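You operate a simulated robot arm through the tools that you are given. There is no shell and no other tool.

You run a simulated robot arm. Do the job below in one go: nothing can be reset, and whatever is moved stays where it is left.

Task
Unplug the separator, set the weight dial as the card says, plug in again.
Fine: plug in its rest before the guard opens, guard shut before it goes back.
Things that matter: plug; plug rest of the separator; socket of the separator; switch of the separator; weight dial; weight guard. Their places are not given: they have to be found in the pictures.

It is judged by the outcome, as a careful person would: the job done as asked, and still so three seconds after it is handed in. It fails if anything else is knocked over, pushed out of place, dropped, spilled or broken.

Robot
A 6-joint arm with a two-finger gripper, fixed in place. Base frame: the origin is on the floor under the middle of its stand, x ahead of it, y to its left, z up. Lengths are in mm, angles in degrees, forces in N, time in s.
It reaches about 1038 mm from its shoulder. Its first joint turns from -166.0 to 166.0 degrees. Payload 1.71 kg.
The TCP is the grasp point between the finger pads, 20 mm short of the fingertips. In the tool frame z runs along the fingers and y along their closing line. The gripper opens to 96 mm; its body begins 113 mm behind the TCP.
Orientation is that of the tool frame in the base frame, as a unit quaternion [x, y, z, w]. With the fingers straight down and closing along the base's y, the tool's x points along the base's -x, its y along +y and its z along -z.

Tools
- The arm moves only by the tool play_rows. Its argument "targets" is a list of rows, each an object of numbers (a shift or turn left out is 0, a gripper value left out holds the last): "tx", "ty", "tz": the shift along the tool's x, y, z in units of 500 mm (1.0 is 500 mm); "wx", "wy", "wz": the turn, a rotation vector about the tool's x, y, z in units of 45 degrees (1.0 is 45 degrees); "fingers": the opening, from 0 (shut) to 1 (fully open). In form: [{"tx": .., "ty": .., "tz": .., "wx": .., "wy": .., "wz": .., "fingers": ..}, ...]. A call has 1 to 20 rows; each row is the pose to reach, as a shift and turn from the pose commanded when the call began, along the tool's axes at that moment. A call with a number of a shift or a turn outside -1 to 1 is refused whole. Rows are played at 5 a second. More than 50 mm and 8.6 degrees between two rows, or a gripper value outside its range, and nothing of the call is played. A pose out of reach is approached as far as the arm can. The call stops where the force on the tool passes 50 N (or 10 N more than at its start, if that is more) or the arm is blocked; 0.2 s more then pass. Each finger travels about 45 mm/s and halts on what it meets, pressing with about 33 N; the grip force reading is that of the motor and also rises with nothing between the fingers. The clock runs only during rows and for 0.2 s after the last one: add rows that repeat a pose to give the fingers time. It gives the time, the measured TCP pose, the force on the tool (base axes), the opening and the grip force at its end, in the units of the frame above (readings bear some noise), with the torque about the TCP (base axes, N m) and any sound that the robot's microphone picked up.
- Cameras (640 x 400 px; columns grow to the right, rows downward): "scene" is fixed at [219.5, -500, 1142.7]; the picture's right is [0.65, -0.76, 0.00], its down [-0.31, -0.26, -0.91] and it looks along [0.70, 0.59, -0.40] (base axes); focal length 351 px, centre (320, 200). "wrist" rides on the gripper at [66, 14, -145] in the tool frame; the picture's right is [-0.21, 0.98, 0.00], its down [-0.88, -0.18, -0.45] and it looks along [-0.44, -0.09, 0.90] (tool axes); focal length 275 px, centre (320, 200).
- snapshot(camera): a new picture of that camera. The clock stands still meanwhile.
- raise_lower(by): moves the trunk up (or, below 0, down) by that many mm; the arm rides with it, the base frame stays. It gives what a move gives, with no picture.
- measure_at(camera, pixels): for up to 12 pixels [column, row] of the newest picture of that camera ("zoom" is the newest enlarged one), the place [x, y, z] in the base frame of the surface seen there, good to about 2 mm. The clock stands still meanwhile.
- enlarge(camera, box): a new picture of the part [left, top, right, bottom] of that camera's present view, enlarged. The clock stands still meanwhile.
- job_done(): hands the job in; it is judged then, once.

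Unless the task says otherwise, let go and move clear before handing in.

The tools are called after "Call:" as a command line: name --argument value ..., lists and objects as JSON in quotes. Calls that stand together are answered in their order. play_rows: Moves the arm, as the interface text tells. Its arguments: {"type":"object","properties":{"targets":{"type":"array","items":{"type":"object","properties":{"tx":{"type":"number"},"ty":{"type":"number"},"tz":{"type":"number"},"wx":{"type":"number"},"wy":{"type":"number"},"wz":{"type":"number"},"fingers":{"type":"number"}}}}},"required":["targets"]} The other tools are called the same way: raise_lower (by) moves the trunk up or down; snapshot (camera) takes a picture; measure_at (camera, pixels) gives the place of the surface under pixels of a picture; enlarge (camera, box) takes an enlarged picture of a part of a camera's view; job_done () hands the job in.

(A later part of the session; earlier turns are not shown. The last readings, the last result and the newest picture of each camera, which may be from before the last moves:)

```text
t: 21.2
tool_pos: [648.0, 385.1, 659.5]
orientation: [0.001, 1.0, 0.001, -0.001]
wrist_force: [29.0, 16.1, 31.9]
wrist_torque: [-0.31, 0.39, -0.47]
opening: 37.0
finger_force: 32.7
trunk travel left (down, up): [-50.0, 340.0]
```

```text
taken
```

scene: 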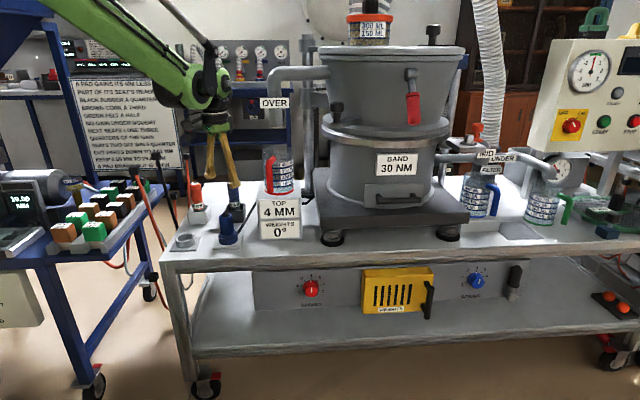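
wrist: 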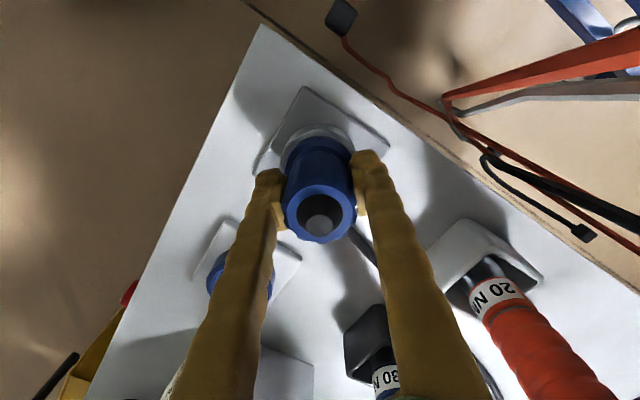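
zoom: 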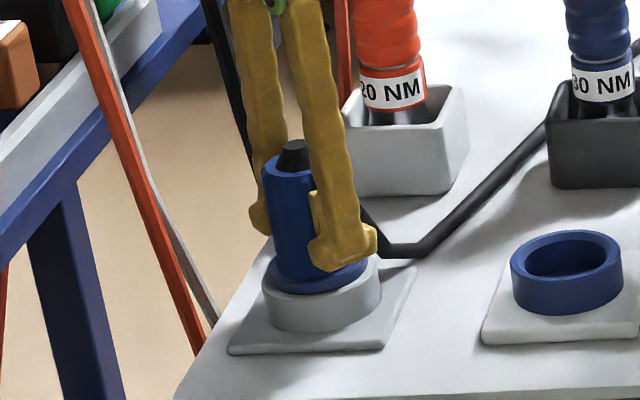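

z≈659.5 with 32 N upward means it's seated (its top is the same 62 mm above the rim as before). I'll open the fingers and check.

Call:
play_rows --targets '[{"tz": -0.002, "fingers": 0.6}, {"tz": -0.002, "fingers": 0.8}, {"tz": -0.002, "fingers": 0.8}, {"tz": -0.002, "fingers": 0.8}, {"tz": -0.002, "fingers": 0.8}]'

Call:
play_rows --targets '[{"tz": -0.04}, {"tz": -0.1}, {"tz": -0.18}, {"tz": -0.26}, {"tz": -0.26}]'

Call:
snapshot --camera "wrist"

Call:
enlarge --camera "scene" --box '[150, 180, 260, 260]'

```text
t: 22.4
tool_pos: [646.8, 385.2, 659.7]
orientation: [0.001, 1.0, 0.0, -0.001]
wrist_force: [0.2, 0.2, -0.8]
wrist_torque: [-0.02, -0.02, 0.01]
opening: 77.0
finger_force: 0.1
trunk travel left (down, up): [-50.0, 340.0]
```

```text
t: 23.6
tool_pos: [648.8, 386.2, 788.1]
orientation: [0.0, 1.0, -0.001, -0.001]
wrist_force: [0.2, -0.9, -0.1]
wrist_torque: [-0.01, 0.0, -0.03]
opening: 76.7
finger_force: 0.0
trunk travel left (down, up): [-50.0, 340.0]
```

```text
taken
```

wrist: 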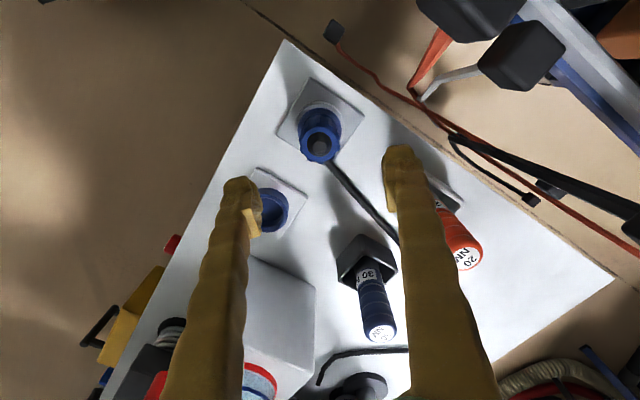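

```text
5.00 times, centred on (205, 220) of scene
```

zoom: 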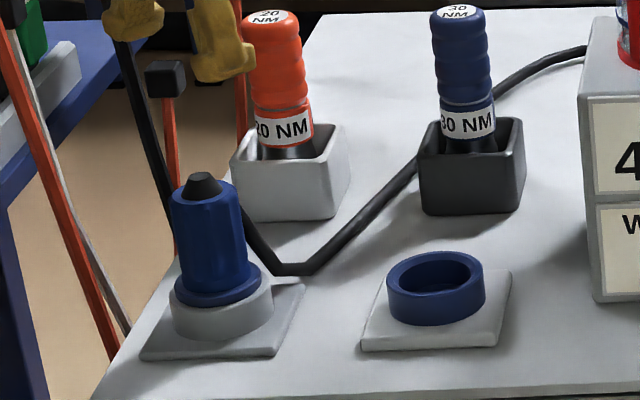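

The plug stands in the rest. I'll verify its height, then go round towards the guard.

Call:
measure_at --camera "wrist" --pixels '[[318, 145], [304, 147], [334, 147], [318, 158], [319, 134]]'

Call:
enlarge --camera "wrist" --box '[270, 70, 390, 180]'

```text
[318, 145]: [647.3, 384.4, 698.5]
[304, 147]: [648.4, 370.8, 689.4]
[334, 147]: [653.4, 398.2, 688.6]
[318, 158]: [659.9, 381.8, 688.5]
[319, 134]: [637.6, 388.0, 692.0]
```

```text
3.64 times, centred on (330, 125) of wrist
```

zoom: 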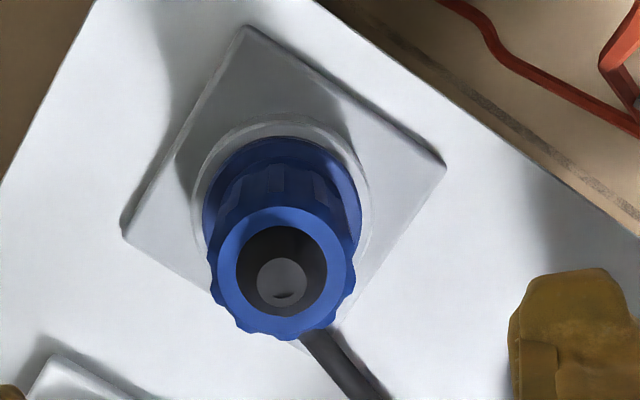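

The plug sits in its rest (top 698.5 vs rim 626, matching its seated height in the socket). Now I'll raise the arm and swing round to the robot side, in front of the panel.

Call:
play_rows --targets '[{"tx": 0.01, "ty": 0.0, "tz": -0.08}, {"tx": 0.03, "ty": -0.04, "tz": -0.15}, {"tx": 0.05, "ty": -0.11, "tz": -0.2}, {"tx": 0.07, "ty": -0.19, "tz": -0.224}, {"tx": 0.08, "ty": -0.27, "tz": -0.224}, {"tx": 0.09, "ty": -0.35, "tz": -0.224}, {"tx": 0.098, "ty": -0.43, "tz": -0.224}, {"tx": 0.098, "ty": -0.51, "tz": -0.224}, {"tx": 0.098, "ty": -0.58, "tz": -0.224}, {"tx": 0.098, "ty": -0.652, "tz": -0.224}, {"tx": 0.098, "ty": -0.652, "tz": -0.224}]'

Call:
snapshot --camera "scene"

Call:
measure_at --camera "scene" --pixels '[[330, 264], [330, 258], [330, 250], [400, 255], [480, 260], [480, 350], [330, 355], [345, 320], [480, 250], [250, 300], [434, 262], [440, 300]]'

```text
t: 26.0
tool_pos: [598.7, 59.1, 900.7]
orientation: [-0.001, 1.0, 0.0, -0.001]
wrist_force: [0.8, -0.3, 0.2]
wrist_torque: [-0.03, 0.0, 0.02]
opening: 76.7
finger_force: 0.0
trunk travel left (down, up): [-50.0, 340.0]
```

```text
taken
```

scene: 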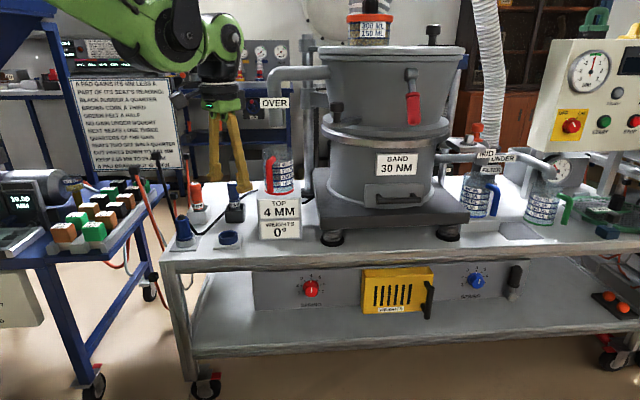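

```text
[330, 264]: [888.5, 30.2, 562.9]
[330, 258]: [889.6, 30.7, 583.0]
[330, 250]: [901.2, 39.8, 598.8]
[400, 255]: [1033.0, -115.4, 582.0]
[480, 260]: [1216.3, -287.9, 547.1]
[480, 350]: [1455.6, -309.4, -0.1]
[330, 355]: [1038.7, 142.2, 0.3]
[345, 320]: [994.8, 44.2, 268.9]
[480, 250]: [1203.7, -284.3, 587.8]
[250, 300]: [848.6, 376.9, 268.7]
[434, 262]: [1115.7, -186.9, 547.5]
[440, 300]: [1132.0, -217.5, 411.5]
```

The panel lies in the plane of the table's front, the guard sticks out about 39 mm and its handle about 70 mm. I'll start tilting the gripper up and move down on the robot side.

Call:
play_rows --targets '[{"tx": -0.006, "ty": -0.045, "tz": 0.028, "wy": -0.14}, {"tx": -0.012, "ty": -0.09, "tz": 0.056, "wy": -0.28}, {"tx": -0.018, "ty": -0.135, "tz": 0.084, "wy": -0.42}, {"tx": -0.024, "ty": -0.18, "tz": 0.112, "wy": -0.56}, {"tx": -0.03, "ty": -0.225, "tz": 0.14, "wy": -0.7}, {"tx": -0.036, "ty": -0.27, "tz": 0.17, "wy": -0.84}, {"tx": -0.042, "ty": -0.318, "tz": 0.2, "wy": -1.0}, {"tx": -0.042, "ty": -0.318, "tz": 0.2, "wy": -1.0}]'

Call:
snapshot --camera "scene"

Call:
snapshot --camera "wrist"

```text
t: 27.8
tool_pos: [619.2, -100.3, 802.0]
orientation: [-0.001, 0.924, 0.001, 0.383]
wrist_force: [0.4, 0.3, 0.4]
wrist_torque: [0.0, -0.02, -0.01]
opening: 76.7
finger_force: 0.1
trunk travel left (down, up): [-50.0, 340.0]
```

```text
taken
```

scene: 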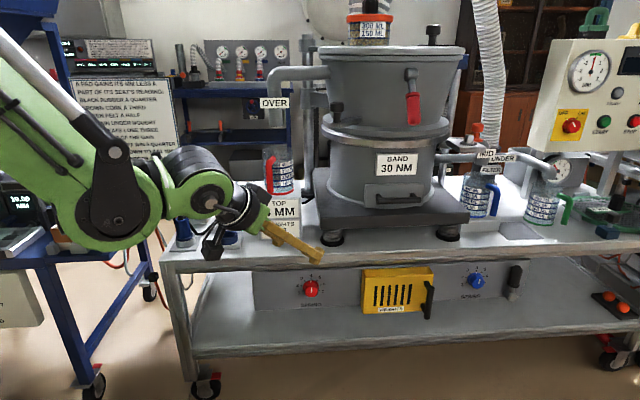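

```text
taken
```

wrist: 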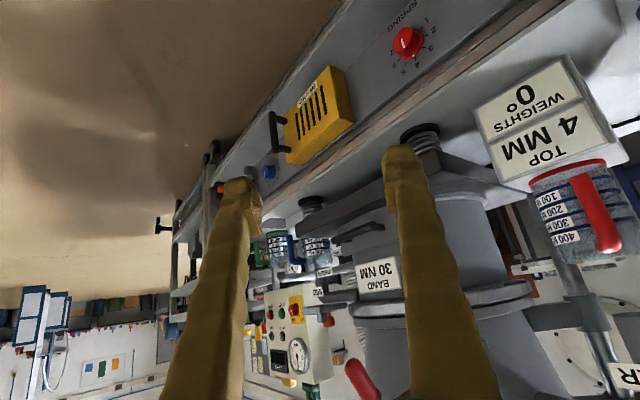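

The guard is visible in the wrist view at (320,115) (upside down). I'll finish turning the gripper horizontal, facing the panel, about 250 mm in front of the guard.

Call:
play_rows --targets '[{"tx": 0.016, "ty": -0.04, "tz": 0.06, "wx": -0.097, "wy": -0.106, "wz": -0.04}, {"tx": 0.032, "ty": -0.08, "tz": 0.12, "wx": -0.194, "wy": -0.212, "wz": -0.08}, {"tx": 0.048, "ty": -0.12, "tz": 0.18, "wx": -0.29, "wy": -0.319, "wz": -0.12}, {"tx": 0.064, "ty": -0.16, "tz": 0.24, "wx": -0.387, "wy": -0.425, "wz": -0.16}, {"tx": 0.079, "ty": -0.2, "tz": 0.301, "wx": -0.484, "wy": -0.531, "wz": -0.2}, {"tx": 0.095, "ty": -0.24, "tz": 0.361, "wx": -0.581, "wy": -0.637, "wz": -0.241}, {"tx": 0.111, "ty": -0.28, "tz": 0.422, "wx": -0.677, "wy": -0.744, "wz": -0.281}, {"tx": 0.127, "ty": -0.32, "tz": 0.482, "wx": -0.774, "wy": -0.85, "wz": -0.321}, {"tx": 0.143, "ty": -0.36, "tz": 0.542, "wx": -0.871, "wy": -0.956, "wz": -0.361}, {"tx": 0.143, "ty": -0.36, "tz": 0.542, "wx": -0.871, "wy": -0.956, "wz": -0.361}]'

Call:
snapshot --camera "scene"

Call:
snapshot --camera "wrist"

```text
t: 30.0
tool_pos: [759.4, -277.7, 558.9]
orientation: [-0.251, 0.661, 0.25, 0.661]
wrist_force: [0.8, -0.5, -0.2]
wrist_torque: [-0.02, 0.0, 0.0]
opening: 76.8
finger_force: 0.0
out of reach, approached as far as the arm can: row 3, 4, 5, 6, 7, 8
trunk travel left (down, up): [-50.0, 340.0]
```

```text
taken
```

scene: 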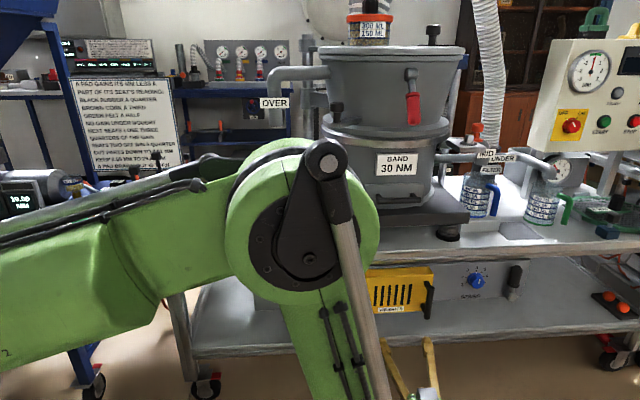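

```text
taken
```

wrist: 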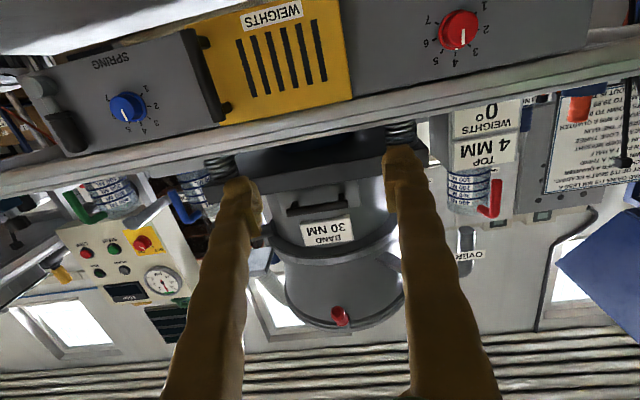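

The arm reached a level pose facing the panel; the guard is at (270,60) in the (upside-down) wrist view. I'll enlarge it and measure the guard and handle.

Call:
enlarge --camera "wrist" --box '[160, 0, 380, 140]'

Call:
measure_at --camera "wrist" --pixels '[[195, 45], [205, 80], [222, 115], [190, 60], [245, 85], [345, 20], [352, 95], [240, 20], [235, 108], [300, 50], [360, 60], [170, 70]]'

```text
2.86 times, centred on (270, 70) of wrist
```

zoom: 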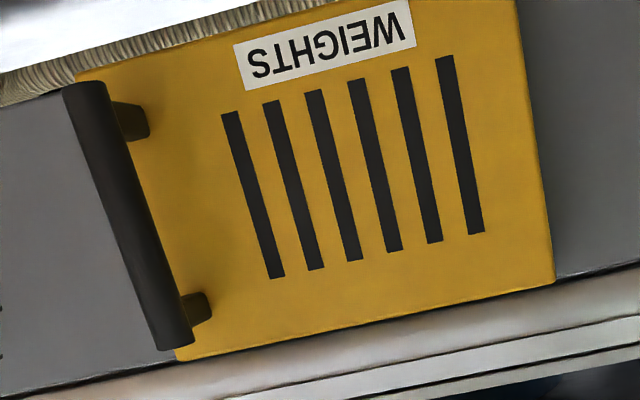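

```text
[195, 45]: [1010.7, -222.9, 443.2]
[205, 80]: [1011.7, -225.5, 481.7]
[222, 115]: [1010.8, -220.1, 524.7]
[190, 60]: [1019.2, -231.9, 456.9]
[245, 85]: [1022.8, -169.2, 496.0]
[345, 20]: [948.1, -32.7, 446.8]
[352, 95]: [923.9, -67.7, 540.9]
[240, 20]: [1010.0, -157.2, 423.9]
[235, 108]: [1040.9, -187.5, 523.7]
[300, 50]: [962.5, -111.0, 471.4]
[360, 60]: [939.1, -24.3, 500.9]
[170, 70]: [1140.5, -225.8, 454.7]
```

The handle bar stands at about (1012,−226), z 432–528, 38 mm off the guard's face, and the hinge must be on the guard's left side. I'll measure my own arm in the scene picture to judge how much reach I have.

Call:
measure_at --camera "scene" --pixels '[[310, 260], [330, 160], [200, 230], [60, 260], [10, 300], [340, 350], [375, 370], [390, 360], [428, 350], [425, 395], [250, 240], [5, 240]]'

Call:
enlarge --camera "scene" --box '[0, 100, 480, 400]'

```text
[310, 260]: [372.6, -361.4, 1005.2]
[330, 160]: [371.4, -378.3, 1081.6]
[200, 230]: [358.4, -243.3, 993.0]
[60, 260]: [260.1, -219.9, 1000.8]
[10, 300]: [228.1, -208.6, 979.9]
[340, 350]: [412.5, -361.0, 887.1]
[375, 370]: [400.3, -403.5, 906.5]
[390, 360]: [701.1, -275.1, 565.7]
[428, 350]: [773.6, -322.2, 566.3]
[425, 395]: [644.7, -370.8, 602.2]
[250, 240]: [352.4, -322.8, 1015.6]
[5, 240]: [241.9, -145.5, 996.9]
```

```text
1.33 times, centred on (240, 250) of scene
```

zoom: 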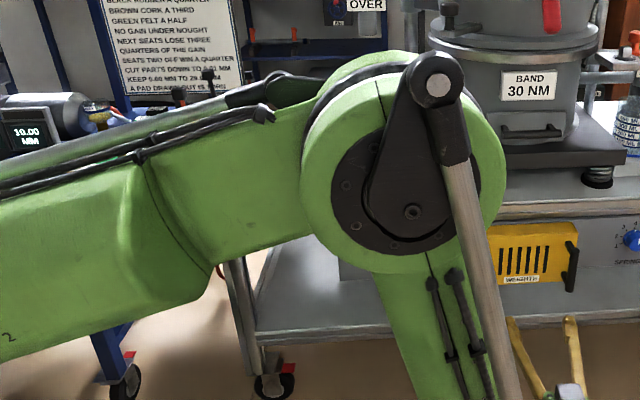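

The elbow sits near z≈1020, so reach to the handle will be tight. I'll advance step by step towards a point 60 mm in front of the handle and watch for "out of reach".

Call:
play_rows --targets '[{"tx": 0.026, "ty": -0.043, "tz": 0.055}, {"tx": 0.052, "ty": -0.086, "tz": 0.11}, {"tx": 0.079, "ty": -0.128, "tz": 0.164}, {"tx": 0.105, "ty": -0.171, "tz": 0.219}, {"tx": 0.132, "ty": -0.214, "tz": 0.273}, {"tx": 0.158, "ty": -0.257, "tz": 0.328}, {"tx": 0.158, "ty": -0.257, "tz": 0.328}]'

Call:
snapshot --camera "scene"

Call:
snapshot --camera "wrist"

```text
t: 31.6
tool_pos: [935.5, -255.2, 539.9]
orientation: [-0.249, 0.663, 0.249, 0.661]
wrist_force: [0.0, 0.0, 0.1]
wrist_torque: [0.0, 0.02, 0.0]
opening: 77.0
finger_force: 0.1
out of reach, approached as far as the arm can: row 4, 5, 6, 7
trunk travel left (down, up): [-50.0, 340.0]
```

```text
taken
```

scene: 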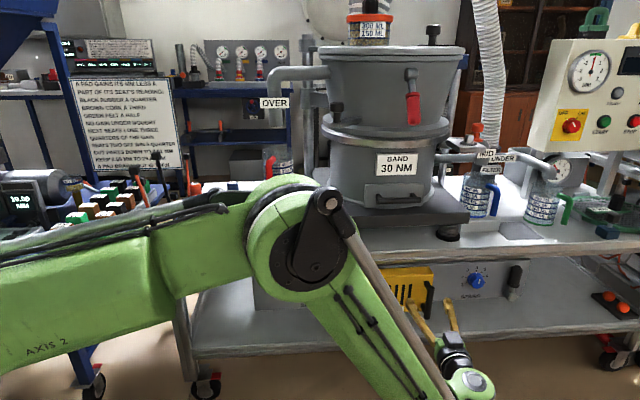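

```text
taken
```

wrist: 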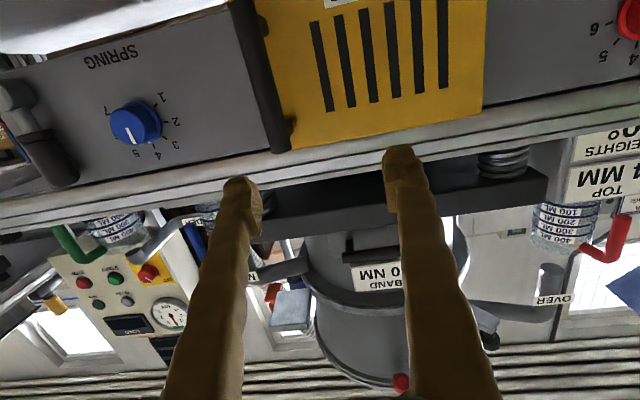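

The arm stopped short at (935,−255,540) although its elbow is still bent, so I need its geometry. I'll measure points along the arm in the new scene picture.

Call:
measure_at --camera "scene" --pixels '[[300, 250], [325, 200], [255, 230], [40, 345], [10, 260], [150, 320], [150, 230], [370, 320], [420, 385], [475, 385], [455, 345], [432, 330]]'

Call:
enlarge --camera "scene" --box '[340, 250, 520, 400]'

```text
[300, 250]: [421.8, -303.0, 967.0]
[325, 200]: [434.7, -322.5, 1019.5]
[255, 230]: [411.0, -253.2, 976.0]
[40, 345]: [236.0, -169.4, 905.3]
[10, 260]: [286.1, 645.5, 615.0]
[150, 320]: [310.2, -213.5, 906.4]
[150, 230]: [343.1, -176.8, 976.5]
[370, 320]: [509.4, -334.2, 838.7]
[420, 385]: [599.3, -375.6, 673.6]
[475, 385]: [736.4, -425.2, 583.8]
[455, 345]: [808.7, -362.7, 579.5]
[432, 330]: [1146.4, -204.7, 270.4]
```

```text
2.67 times, centred on (430, 325) of scene
```

zoom: 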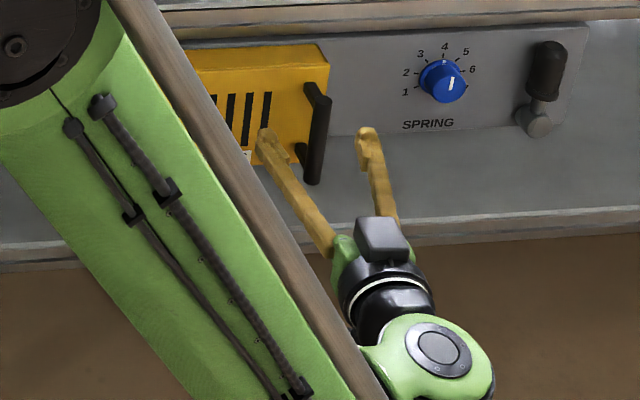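

The arm seems limited in how low it can reach (its upper arm is about level). I'll lower the trunk by 50 mm, which is free space here.

Call:
raise_lower --by -50

Call:
snapshot --camera "wrist"

```text
t: 32.5
tool_pos: [935.5, -253.2, 489.7]
orientation: [-0.25, 0.663, 0.25, 0.66]
wrist_force: [1.2, -0.9, -0.8]
wrist_torque: [-0.02, 0.0, 0.0]
opening: 76.9
finger_force: 0.1
trunk travel left (down, up): [0.0, 390.0]
```

```text
taken
```

wrist: 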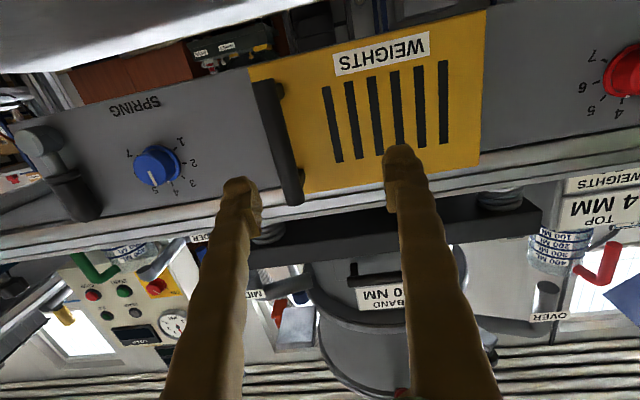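

Now z≈490, right at handle height; the bar is 75 mm ahead and 30 mm to the right. I'll try shifting right and part-way forward.

Call:
play_rows --targets '[{"ty": -0.03, "tz": 0.02}, {"ty": -0.06, "tz": 0.04}, {"ty": -0.06, "tz": 0.06}, {"ty": -0.06, "tz": 0.06}]'

Call:
snapshot --camera "wrist"

```text
t: 33.5
tool_pos: [968.1, -250.8, 506.1]
orientation: [-0.249, 0.664, 0.248, 0.66]
wrist_force: [0.0, 0.8, 0.2]
wrist_torque: [0.04, 0.03, 0.0]
opening: 76.9
finger_force: 0.1
out of reach, approached as far as the arm can: row 1, 2, 3, 4
trunk travel left (down, up): [0.0, 390.0]
```

```text
taken
```

wrist: 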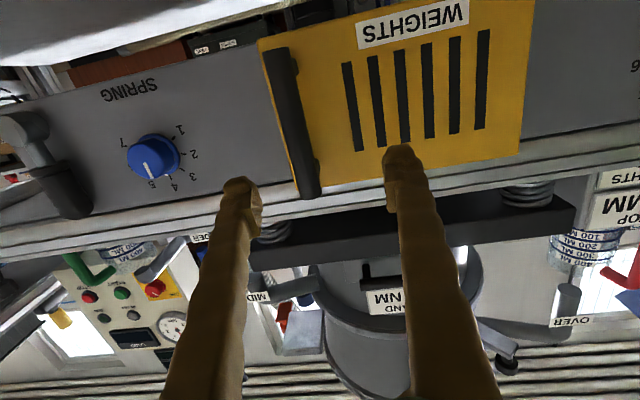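

The pose creeps upward as it extends, so some joint is at its limit. I'll look at the arm's shape again to see which one.

Call:
snapshot --camera "scene"

Call:
measure_at --camera "scene" --pixels '[[325, 250], [345, 215], [300, 255], [275, 250], [40, 370], [150, 345], [150, 260], [400, 340], [440, 385], [490, 385], [470, 350], [200, 300]]'

```text
taken
```

scene: 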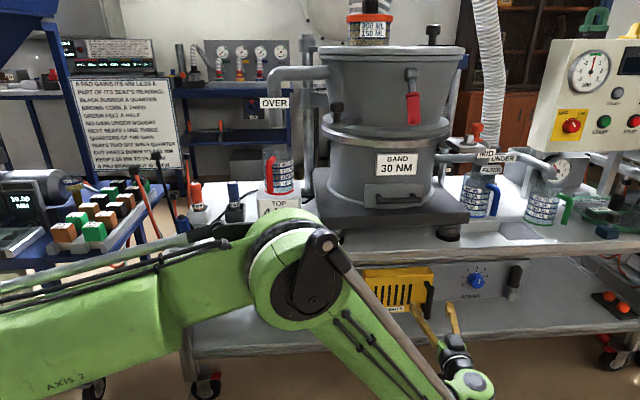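

```text
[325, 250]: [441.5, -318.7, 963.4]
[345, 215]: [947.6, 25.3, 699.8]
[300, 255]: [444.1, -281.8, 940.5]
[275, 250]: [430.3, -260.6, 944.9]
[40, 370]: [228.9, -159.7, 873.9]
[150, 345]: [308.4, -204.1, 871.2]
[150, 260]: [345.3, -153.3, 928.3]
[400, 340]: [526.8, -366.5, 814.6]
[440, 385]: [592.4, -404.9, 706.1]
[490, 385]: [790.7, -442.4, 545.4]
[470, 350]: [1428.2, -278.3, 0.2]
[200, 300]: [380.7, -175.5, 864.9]
```

I can't get lower with a level gripper. I'll back off 80 mm and tilt the fingers downward, which keeps the wrist higher, then try again.

Call:
play_rows --targets '[{"tz": -0.06}, {"tz": -0.12}, {"tz": -0.16}, {"tz": -0.16}]'

```text
t: 34.5
tool_pos: [907.9, -304.0, 508.3]
orientation: [-0.249, 0.663, 0.249, 0.66]
wrist_force: [-0.3, 0.9, -0.1]
wrist_torque: [-0.01, -0.02, -0.01]
opening: 77.0
finger_force: 0.1
trunk travel left (down, up): [0.0, 390.0]
```

Backing off worked exactly. Now I'll tilt the fingers 40° down and turn the facing direction to about 15° from +x, in place about 110 mm in front of the handle.

Call:
play_rows --targets '[{"tx": -0.009, "ty": 0.011, "tz": 0.006, "wx": 0.08, "wy": 0.125, "wz": 0.029}, {"tx": -0.018, "ty": 0.022, "tz": 0.013, "wx": 0.161, "wy": 0.249, "wz": 0.058}, {"tx": -0.027, "ty": 0.033, "tz": 0.02, "wx": 0.241, "wy": 0.374, "wz": 0.088}, {"tx": -0.036, "ty": 0.044, "tz": 0.026, "wx": 0.321, "wy": 0.499, "wz": 0.117}, {"tx": -0.046, "ty": 0.055, "tz": 0.033, "wx": 0.402, "wy": 0.624, "wz": 0.146}, {"tx": -0.055, "ty": 0.066, "tz": 0.039, "wx": 0.482, "wy": 0.748, "wz": 0.175}, {"tx": -0.064, "ty": 0.077, "tz": 0.046, "wx": 0.5625, "wy": 0.873, "wz": 0.2047}, {"tx": -0.064, "ty": 0.077, "tz": 0.046, "wx": 0.5625, "wy": 0.873, "wz": 0.2047}]'

Call:
snapshot --camera "wrist"

Call:
snapshot --camera "scene"

```text
t: 36.3
tool_pos: [898.7, -259.8, 539.4]
orientation: [-0.117, 0.9, 0.054, 0.417]
wrist_force: [-0.4, 0.5, -0.3]
wrist_torque: [0.0, 0.01, 0.01]
opening: 76.6
finger_force: 0.1
trunk travel left (down, up): [0.0, 390.0]
```

```text
taken
```

wrist: 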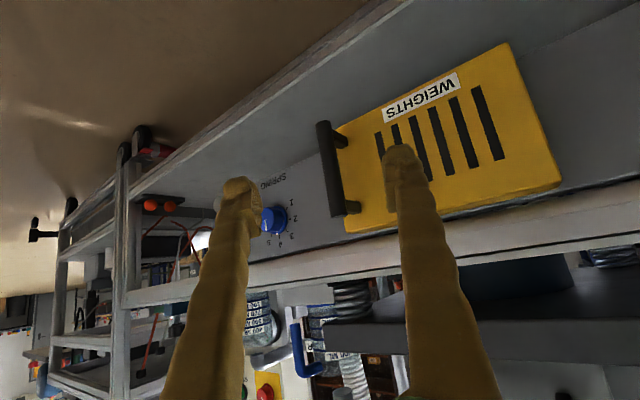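

```text
taken
```

scene: 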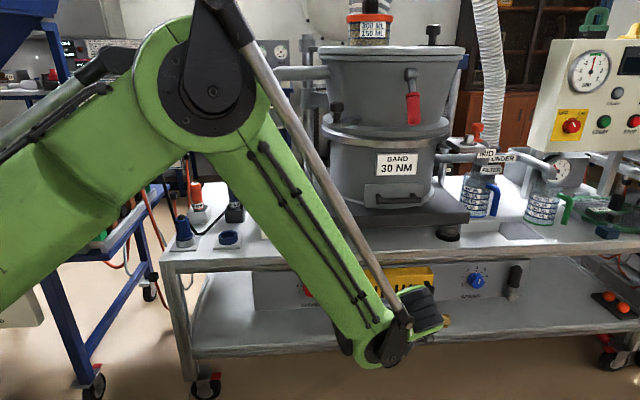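

Good: the arm has plenty of room in this posture and the handle bar is clear at (332,168). I'll measure the bar and the guard.

Call:
measure_at --camera "wrist" --pixels '[[323, 130], [330, 160], [336, 190], [340, 210], [342, 142], [352, 208], [375, 230], [555, 180], [505, 50], [345, 125], [450, 150], [580, 160]]'

Call:
enlarge --camera "wrist" --box '[240, 40, 580, 260]'

```text
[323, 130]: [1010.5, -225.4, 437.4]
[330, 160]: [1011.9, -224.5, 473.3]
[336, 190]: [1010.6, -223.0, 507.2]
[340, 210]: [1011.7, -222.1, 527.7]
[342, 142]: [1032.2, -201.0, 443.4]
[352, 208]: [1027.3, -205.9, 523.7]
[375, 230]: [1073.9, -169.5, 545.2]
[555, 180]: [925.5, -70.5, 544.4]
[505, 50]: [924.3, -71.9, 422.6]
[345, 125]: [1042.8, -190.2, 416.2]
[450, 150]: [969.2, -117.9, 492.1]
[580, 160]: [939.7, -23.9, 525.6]
```

```text
1.82 times, centred on (410, 150) of wrist
```

zoom: 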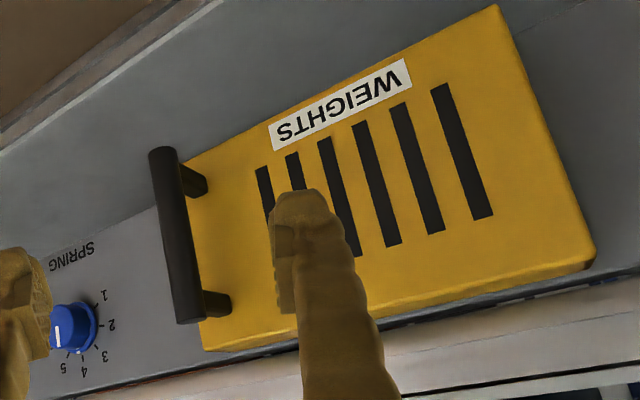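

The bar's axis is at about (1019,−222), 40 mm off the guard face. I'll narrow the opening to ~40 mm and approach to 40 mm short of the grasp point.

Call:
play_rows --targets '[{"tx": -0.035, "ty": 0.005, "tz": 0.045, "fingers": 0.42}, {"tx": -0.0706, "ty": 0.011, "tz": 0.093, "fingers": 0.42}, {"tx": -0.0706, "ty": 0.011, "tz": 0.135, "fingers": 0.42}, {"tx": -0.0706, "ty": 0.011, "tz": 0.173, "fingers": 0.42}, {"tx": -0.0706, "ty": 0.011, "tz": 0.173, "fingers": 0.42}]'

Call:
snapshot --camera "wrist"

Call:
enlarge --camera "scene" --box '[340, 240, 500, 340]'

```text
t: 37.5
tool_pos: [983.1, -229.9, 507.9]
orientation: [-0.117, 0.899, 0.054, 0.417]
wrist_force: [-0.3, 0.4, 0.3]
wrist_torque: [0.0, 0.03, -0.01]
opening: 40.5
finger_force: 0.1
trunk travel left (down, up): [0.0, 390.0]
```

```text
taken
```

wrist: 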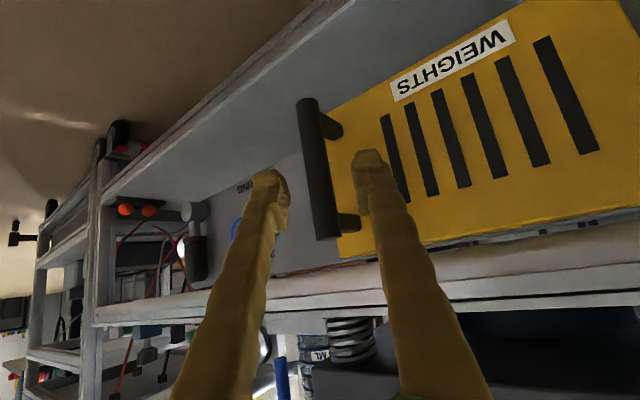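

```text
4.00 times, centred on (420, 290) of scene
```

zoom: 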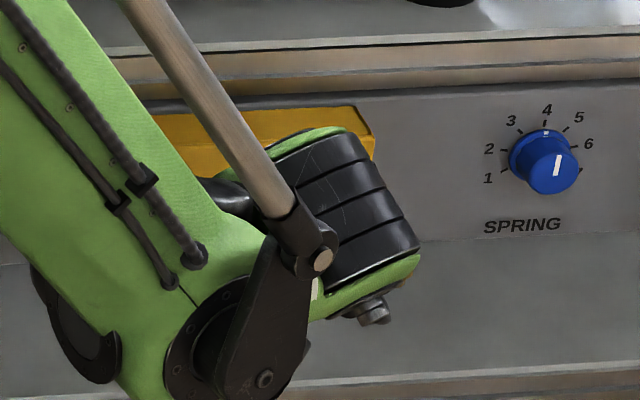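

The bar stands between the two fingers. I'll re-measure it and then advance the last 40 mm.

Call:
measure_at --camera "wrist" --pixels '[[308, 120], [317, 160], [326, 200], [310, 165], [325, 165], [368, 165], [275, 190], [360, 200], [285, 210]]'

```text
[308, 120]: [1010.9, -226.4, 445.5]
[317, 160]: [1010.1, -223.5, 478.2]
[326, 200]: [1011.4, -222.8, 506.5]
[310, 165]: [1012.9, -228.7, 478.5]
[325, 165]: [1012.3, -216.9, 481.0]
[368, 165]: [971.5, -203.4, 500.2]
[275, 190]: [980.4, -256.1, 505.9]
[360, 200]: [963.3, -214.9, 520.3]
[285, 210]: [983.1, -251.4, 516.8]
```

The bar is within 1–2 mm of the approach line. Advancing 40 mm and closing on the bar.

Call:
play_rows --targets '[{"tz": 0.03}, {"tz": 0.06}, {"tz": 0.08}, {"tz": 0.08}]'

Call:
snapshot --camera "wrist"

```text
t: 38.5
tool_pos: [1013.5, -224.1, 484.4]
orientation: [-0.118, 0.899, 0.054, 0.418]
wrist_force: [-0.1, 1.1, 0.3]
wrist_torque: [0.0, -0.01, -0.02]
opening: 40.4
finger_force: 0.0
trunk travel left (down, up): [0.0, 390.0]
```

```text
taken
```

wrist: 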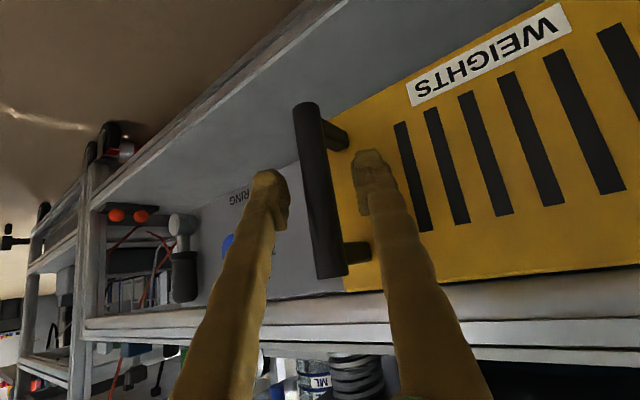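

The fingers straddle the bar with no contact. Closing.

Call:
play_rows --targets '[{"fingers": 0.2}, {"fingers": 0.05}, {"fingers": 0.0}, {"fingers": 0.0}, {"fingers": 0.0}]'

Call:
snapshot --camera "wrist"

```text
t: 39.7
tool_pos: [1013.9, -225.4, 483.3]
orientation: [-0.117, 0.899, 0.053, 0.418]
wrist_force: [3.2, -9.2, -0.1]
wrist_torque: [-0.12, -0.04, -0.03]
opening: 16.4
finger_force: 35.2
trunk travel left (down, up): [0.0, 390.0]
```

```text
taken
```

wrist: 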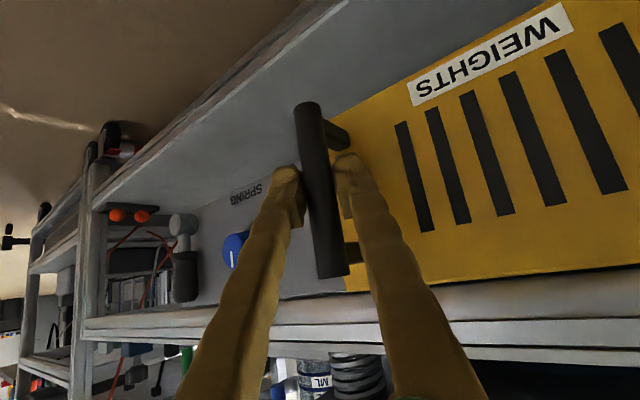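

The bar is gripped (16.4 mm). I'll pull it a few degrees along an arc about the presumed left hinge near (958,−37) and watch the force.

Call:
play_rows --targets '[{"tx": 0.0055, "ty": -0.0003, "tz": -0.0065}, {"tx": 0.0109, "ty": -0.0007, "tz": -0.013}, {"tx": 0.0164, "ty": -0.0007, "tz": -0.0195}, {"tx": 0.0218, "ty": -0.0006, "tz": -0.0259}, {"tx": 0.0218, "ty": -0.0006, "tz": -0.0259}]'

Call:
snapshot --camera "wrist"

```text
t: 40.9
tool_pos: [996.6, -229.6, 484.2]
orientation: [-0.118, 0.899, 0.054, 0.418]
wrist_force: [5.9, -21.3, 5.2]
wrist_torque: [-0.27, -0.12, -0.1]
opening: 16.3
finger_force: 34.8
trunk travel left (down, up): [0.0, 390.0]
```

```text
taken
```

wrist: 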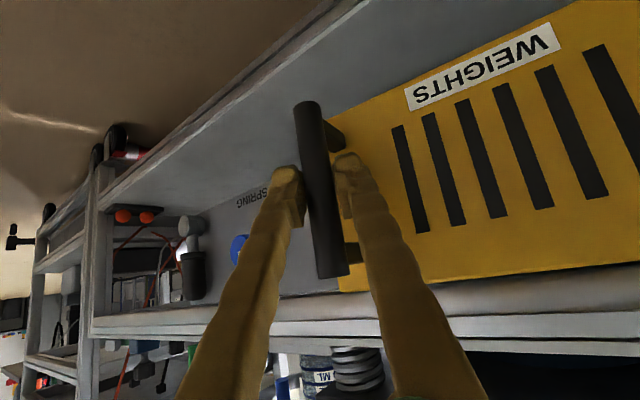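

The bar moved with the gripper; the force (6,−21) points radially outward from the hinge, so my arc is slightly too tight. I'll measure the guard face to confirm that it is swinging.

Call:
measure_at --camera "wrist" --pixels '[[380, 130], [420, 250], [520, 150], [600, 230], [620, 30], [318, 150], [325, 220], [545, 240], [300, 270], [250, 270]]'

```text
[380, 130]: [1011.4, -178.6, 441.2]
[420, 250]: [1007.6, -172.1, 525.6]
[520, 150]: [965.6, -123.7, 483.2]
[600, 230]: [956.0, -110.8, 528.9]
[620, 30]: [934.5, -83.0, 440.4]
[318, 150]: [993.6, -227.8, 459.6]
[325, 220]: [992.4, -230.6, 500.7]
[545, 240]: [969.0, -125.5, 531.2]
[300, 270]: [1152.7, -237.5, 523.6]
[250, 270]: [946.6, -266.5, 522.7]
```

The face has turned about 6° clockwise with z unchanged, so it is a left-hand vertical hinge. I'll continue to ~15° with 2 mm more radius.

Call:
play_rows --targets '[{"tx": 0.011, "ty": -0.0018, "tz": -0.0131}, {"tx": 0.0221, "ty": -0.0016, "tz": -0.0262}, {"tx": 0.033, "ty": 0.001, "tz": -0.039}, {"tx": 0.0438, "ty": 0.0037, "tz": -0.0519}, {"tx": 0.0438, "ty": 0.0037, "tz": -0.0519}]'

```text
t: 42.1
tool_pos: [964.3, -235.6, 483.8]
orientation: [-0.118, 0.899, 0.055, 0.418]
wrist_force: [0.5, -11.7, 0.1]
wrist_torque: [-0.2, 0.08, -0.03]
opening: 15.6
finger_force: 34.7
trunk travel left (down, up): [0.0, 390.0]
```

Forces are fine (−12 N). Continuing the arc to about 35°.

Call:
play_rows --targets '[{"tx": 0.0215, "ty": 0.0063, "tz": -0.0256}, {"tx": 0.0423, "ty": 0.0173, "tz": -0.0502}, {"tx": 0.0623, "ty": 0.0311, "tz": -0.074}, {"tx": 0.0815, "ty": 0.0476, "tz": -0.0967}, {"tx": 0.0815, "ty": 0.0476, "tz": -0.0967}]'

Call:
snapshot --camera "wrist"

Call:
snapshot --camera "scene"

```text
t: 43.3
tool_pos: [897.2, -226.9, 484.7]
orientation: [-0.118, 0.899, 0.055, 0.417]
wrist_force: [0.6, 7.7, -11.3]
wrist_torque: [0.06, -0.14, 0.03]
opening: 13.6
finger_force: 35.4
trunk travel left (down, up): [0.0, 390.0]
```

```text
taken
```

wrist: 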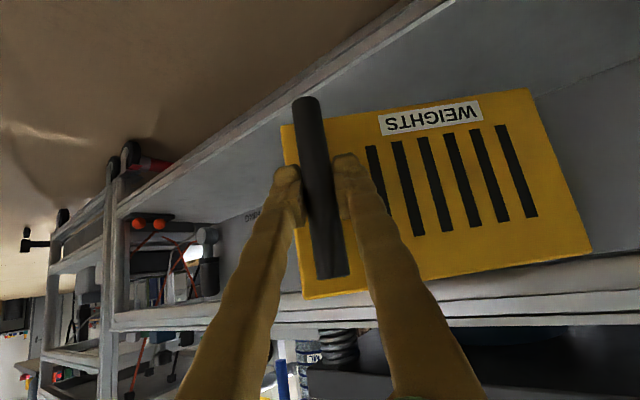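

```text
taken
```

scene: 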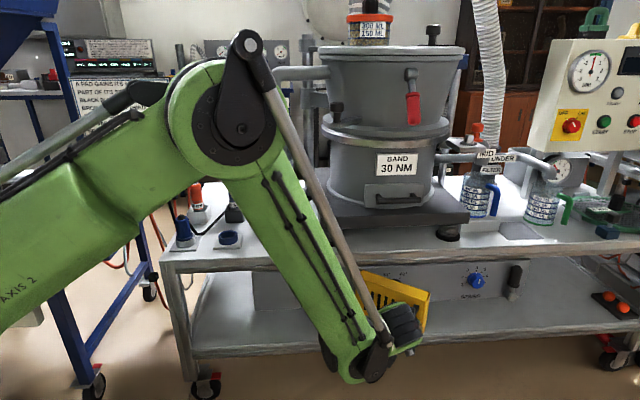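

The guard follows and is about 35° open, but the grip narrowed to 13.6 mm so the bar is slipping toward the fingertips. I'll loosen, check the bar's place and re-grip.

Call:
play_rows --targets '[{"fingers": 0.3}, {"fingers": 0.3}, {"fingers": 0.3}]'

Call:
snapshot --camera "wrist"

Call:
measure_at --camera "wrist" --pixels '[[308, 120], [318, 160], [325, 200], [333, 260], [300, 290], [400, 160], [585, 240], [525, 95], [560, 180], [500, 270]]'

```text
t: 44.1
tool_pos: [897.2, -228.0, 484.7]
orientation: [-0.118, 0.899, 0.055, 0.417]
wrist_force: [-0.1, -0.5, -0.8]
wrist_torque: [-0.02, 0.01, -0.02]
opening: 29.0
finger_force: 0.0
trunk travel left (down, up): [0.0, 390.0]
```

```text
taken
```

wrist: 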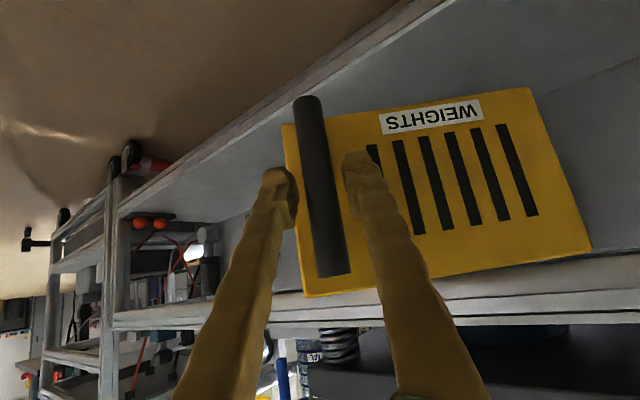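

```text
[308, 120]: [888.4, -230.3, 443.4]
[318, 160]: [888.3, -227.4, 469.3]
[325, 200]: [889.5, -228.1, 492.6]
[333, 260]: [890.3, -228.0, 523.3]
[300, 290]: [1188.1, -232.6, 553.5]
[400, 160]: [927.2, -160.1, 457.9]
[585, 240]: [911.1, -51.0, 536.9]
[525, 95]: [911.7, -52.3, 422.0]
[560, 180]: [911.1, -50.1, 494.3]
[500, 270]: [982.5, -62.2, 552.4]
```

The guard stays where I leave it, about 37° open; the hinge fits (948,−42) with radius 192. I'll re-grip and go on to about 65°, turning the gripper along.

Call:
play_rows --targets '[{"ty": 0.003, "fingers": 0.3}, {"ty": 0.003, "fingers": 0.1}, {"ty": 0.003, "fingers": 0.0}, {"ty": 0.003, "fingers": 0.0}]'

Call:
play_rows --targets '[{"tx": 0.0251, "ty": 0.026, "tz": -0.0298, "wx": 0.106, "wz": 0.0898}, {"tx": 0.0478, "ty": 0.0567, "tz": -0.0568, "wx": 0.212, "wz": 0.18}, {"tx": 0.0681, "ty": 0.0915, "tz": -0.0808, "wx": 0.318, "wz": 0.269}, {"tx": 0.0855, "ty": 0.1297, "tz": -0.1016, "wx": 0.424, "wz": 0.359}, {"tx": 0.0855, "ty": 0.1297, "tz": -0.1016, "wx": 0.424, "wz": 0.359}]'

Call:
snapshot --camera "wrist"

```text
t: 45.1
tool_pos: [895.2, -226.8, 483.8]
orientation: [-0.119, 0.9, 0.055, 0.416]
wrist_force: [-1.6, -4.7, -1.6]
wrist_torque: [-0.06, 0.1, 0.01]
opening: 13.7
finger_force: 35.2
trunk travel left (down, up): [0.0, 390.0]
```

```text
t: 46.3
tool_pos: [824.1, -186.3, 490.8]
orientation: [0.081, 0.904, -0.038, 0.418]
wrist_force: [-22.5, -25.7, -25.1]
wrist_torque: [0.0, -0.07, 0.08]
opening: 13.3
finger_force: 34.6
out of reach, approached as far as the arm can: row 4, 5
trunk travel left (down, up): [0.0, 390.0]
```

```text
taken
```

wrist: 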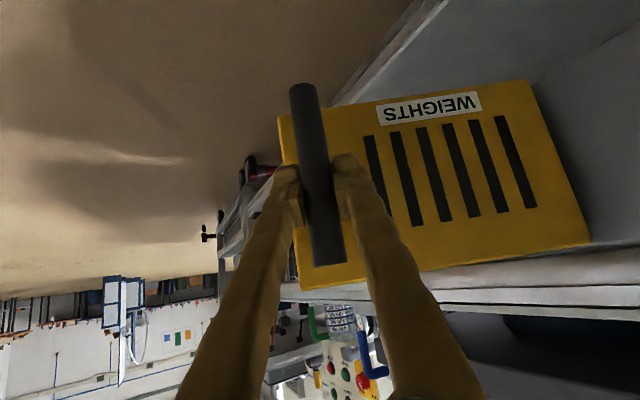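

The arm hit its limit again (rows 4–5), and z crept up to 491 with ~40 N on the bar. I'll look at the arm's posture before continuing.

Call:
snapshot --camera "scene"

Call:
measure_at --camera "scene" --pixels '[[190, 150], [210, 110], [150, 110], [60, 200], [20, 250], [270, 260], [300, 310], [340, 370], [370, 370], [395, 340], [410, 330], [420, 310]]'

```text
taken
```

scene: 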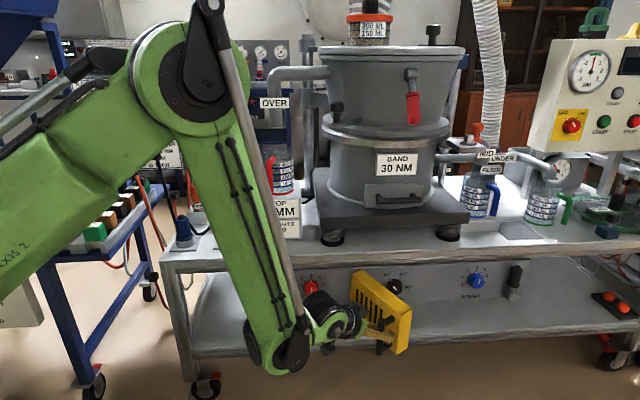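

```text
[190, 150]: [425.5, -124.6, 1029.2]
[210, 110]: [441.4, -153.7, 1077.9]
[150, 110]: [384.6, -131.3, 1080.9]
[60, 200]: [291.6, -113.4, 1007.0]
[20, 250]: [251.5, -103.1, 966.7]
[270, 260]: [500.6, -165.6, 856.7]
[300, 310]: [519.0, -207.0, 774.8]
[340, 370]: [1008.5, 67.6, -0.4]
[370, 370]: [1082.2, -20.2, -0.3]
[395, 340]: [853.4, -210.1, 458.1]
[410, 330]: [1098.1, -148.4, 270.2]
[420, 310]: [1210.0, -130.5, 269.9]
```

The dial is now visible on the panel at (395,287) in the scene view; the guard is about 62° open. I'll measure and enlarge the dial.

Call:
enlarge --camera "scene" --box '[340, 255, 460, 330]'

Call:
measure_at --camera "scene" --pixels '[[396, 287], [390, 285], [401, 287], [396, 281], [397, 293], [380, 275], [415, 290], [420, 275], [384, 278], [405, 300], [375, 285], [400, 275]]'

```text
5.33 times, centred on (400, 292) of scene
```

zoom: 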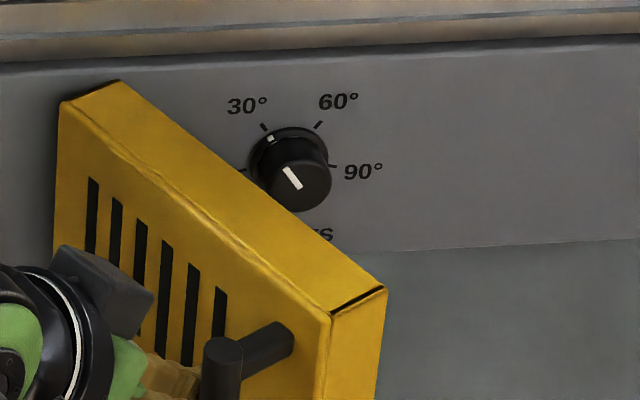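

```text
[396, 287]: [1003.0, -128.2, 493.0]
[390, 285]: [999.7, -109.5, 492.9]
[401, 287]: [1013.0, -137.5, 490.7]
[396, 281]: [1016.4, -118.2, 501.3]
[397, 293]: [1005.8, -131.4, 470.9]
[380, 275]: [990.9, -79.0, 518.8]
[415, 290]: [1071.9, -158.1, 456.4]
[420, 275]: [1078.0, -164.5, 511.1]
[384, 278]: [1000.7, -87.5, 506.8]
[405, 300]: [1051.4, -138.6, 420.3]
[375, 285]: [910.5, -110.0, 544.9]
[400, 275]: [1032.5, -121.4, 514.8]
```

The dial's scale runs 0° (left, hidden), 30°, 60°, 90°, and its pointer is at 30°, so it must go back one step to 0° (about 60° counter‑clockwise). I'll release the bar gently and back off along the fingers.

Call:
play_rows --targets '[{"fingers": 0.2}, {"fingers": 0.4}, {"fingers": 0.4}, {"fingers": 0.4}]'

Call:
play_rows --targets '[{"tz": -0.04}, {"tz": -0.1}, {"tz": -0.16}, {"tz": -0.16}]'

Call:
snapshot --camera "wrist"

Call:
snapshot --camera "scene"

```text
t: 47.3
tool_pos: [826.2, -185.3, 491.1]
orientation: [0.08, 0.904, -0.037, 0.418]
wrist_force: [-0.1, 0.3, 0.7]
wrist_torque: [0.01, -0.03, -0.01]
opening: 38.6
finger_force: 0.1
trunk travel left (down, up): [0.0, 390.0]
```

```text
t: 48.3
tool_pos: [776.8, -176.1, 555.9]
orientation: [0.08, 0.904, -0.037, 0.419]
wrist_force: [0.3, -0.1, 0.1]
wrist_torque: [0.0, 0.0, -0.04]
opening: 38.3
finger_force: 0.0
out of reach, approached as far as the arm can: row 1, 2, 3, 4
trunk travel left (down, up): [0.0, 390.0]
```

```text
taken
```

wrist: 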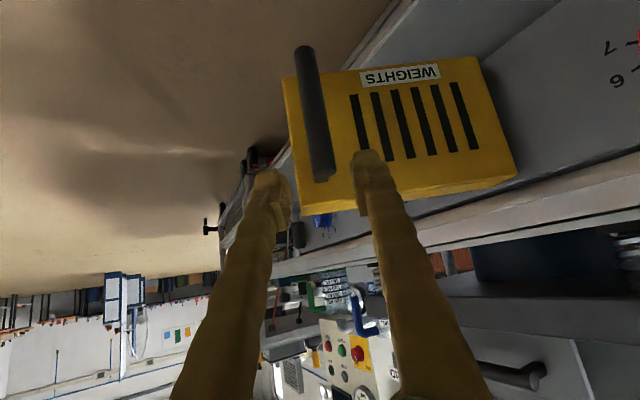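

```text
taken
```

scene: 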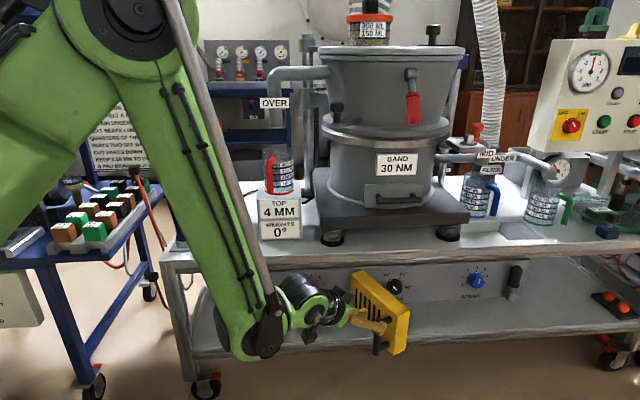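

The limit is the wrist: with the arm this close, the fingers must point further down. I'll tilt them nearly straight down and rise above the guard's top, then close them so I can push the guard open from its inner side.

Call:
play_rows --targets '[{"tx": -0.018, "tz": -0.015, "wy": 0.14, "fingers": 0.2}, {"tx": -0.037, "tz": -0.031, "wy": 0.28, "fingers": 0.1}, {"tx": -0.055, "tz": -0.046, "wy": 0.42, "fingers": 0.0}, {"tx": -0.074, "tz": -0.062, "wy": 0.57}, {"tx": -0.092, "tz": -0.077, "wy": 0.71}, {"tx": -0.11, "tz": -0.092, "wy": 0.86}, {"tx": -0.129, "tz": -0.108, "wy": 1.0}, {"tx": -0.129, "tz": -0.108, "wy": 1.0}]'

Call:
snapshot --camera "wrist"

Call:
snapshot --camera "scene"

```text
t: 50.1
tool_pos: [777.2, -177.4, 638.7]
orientation: [0.088, 0.995, -0.003, 0.042]
wrist_force: [-0.5, -1.2, -0.5]
wrist_torque: [0.01, 0.0, 0.0]
opening: 0.0
finger_force: 29.2
trunk travel left (down, up): [0.0, 390.0]
```

```text
taken
```

wrist: 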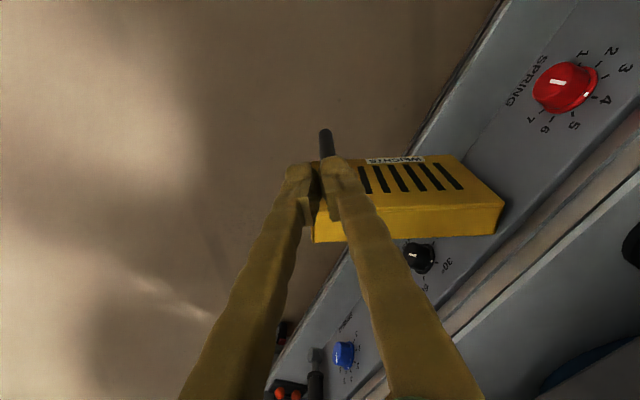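

```text
taken
```

scene: 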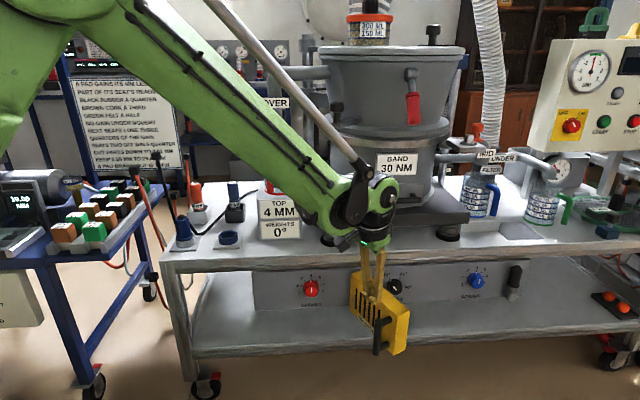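

Fingers point down with no flag. I'll measure the guard's corners from here.

Call:
measure_at --camera "wrist" --pixels '[[318, 235], [495, 228], [500, 207], [455, 160], [380, 215], [400, 195], [326, 140], [418, 255], [560, 85], [420, 230], [345, 355], [470, 215]]'

Call:
enlarge --camera "wrist" --box '[280, 100, 520, 290]'

```text
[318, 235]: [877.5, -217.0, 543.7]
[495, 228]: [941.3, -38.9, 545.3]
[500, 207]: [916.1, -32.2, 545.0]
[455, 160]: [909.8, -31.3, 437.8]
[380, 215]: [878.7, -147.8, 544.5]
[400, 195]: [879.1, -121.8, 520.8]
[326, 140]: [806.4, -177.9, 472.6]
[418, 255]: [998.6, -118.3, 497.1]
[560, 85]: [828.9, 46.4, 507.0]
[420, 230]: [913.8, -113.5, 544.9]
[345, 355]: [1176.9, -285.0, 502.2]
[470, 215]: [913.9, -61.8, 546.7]
```

```text
2.11 times, centred on (400, 195) of wrist
```

zoom: 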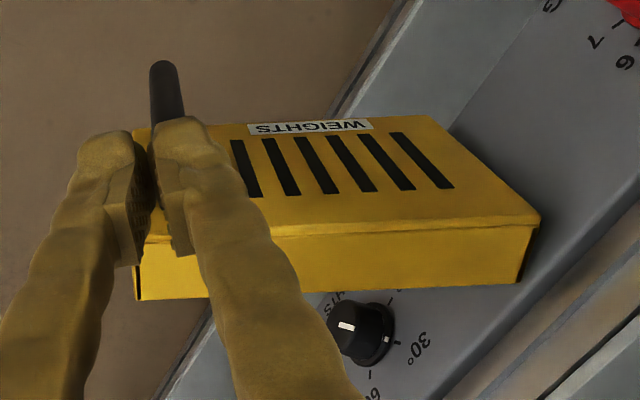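

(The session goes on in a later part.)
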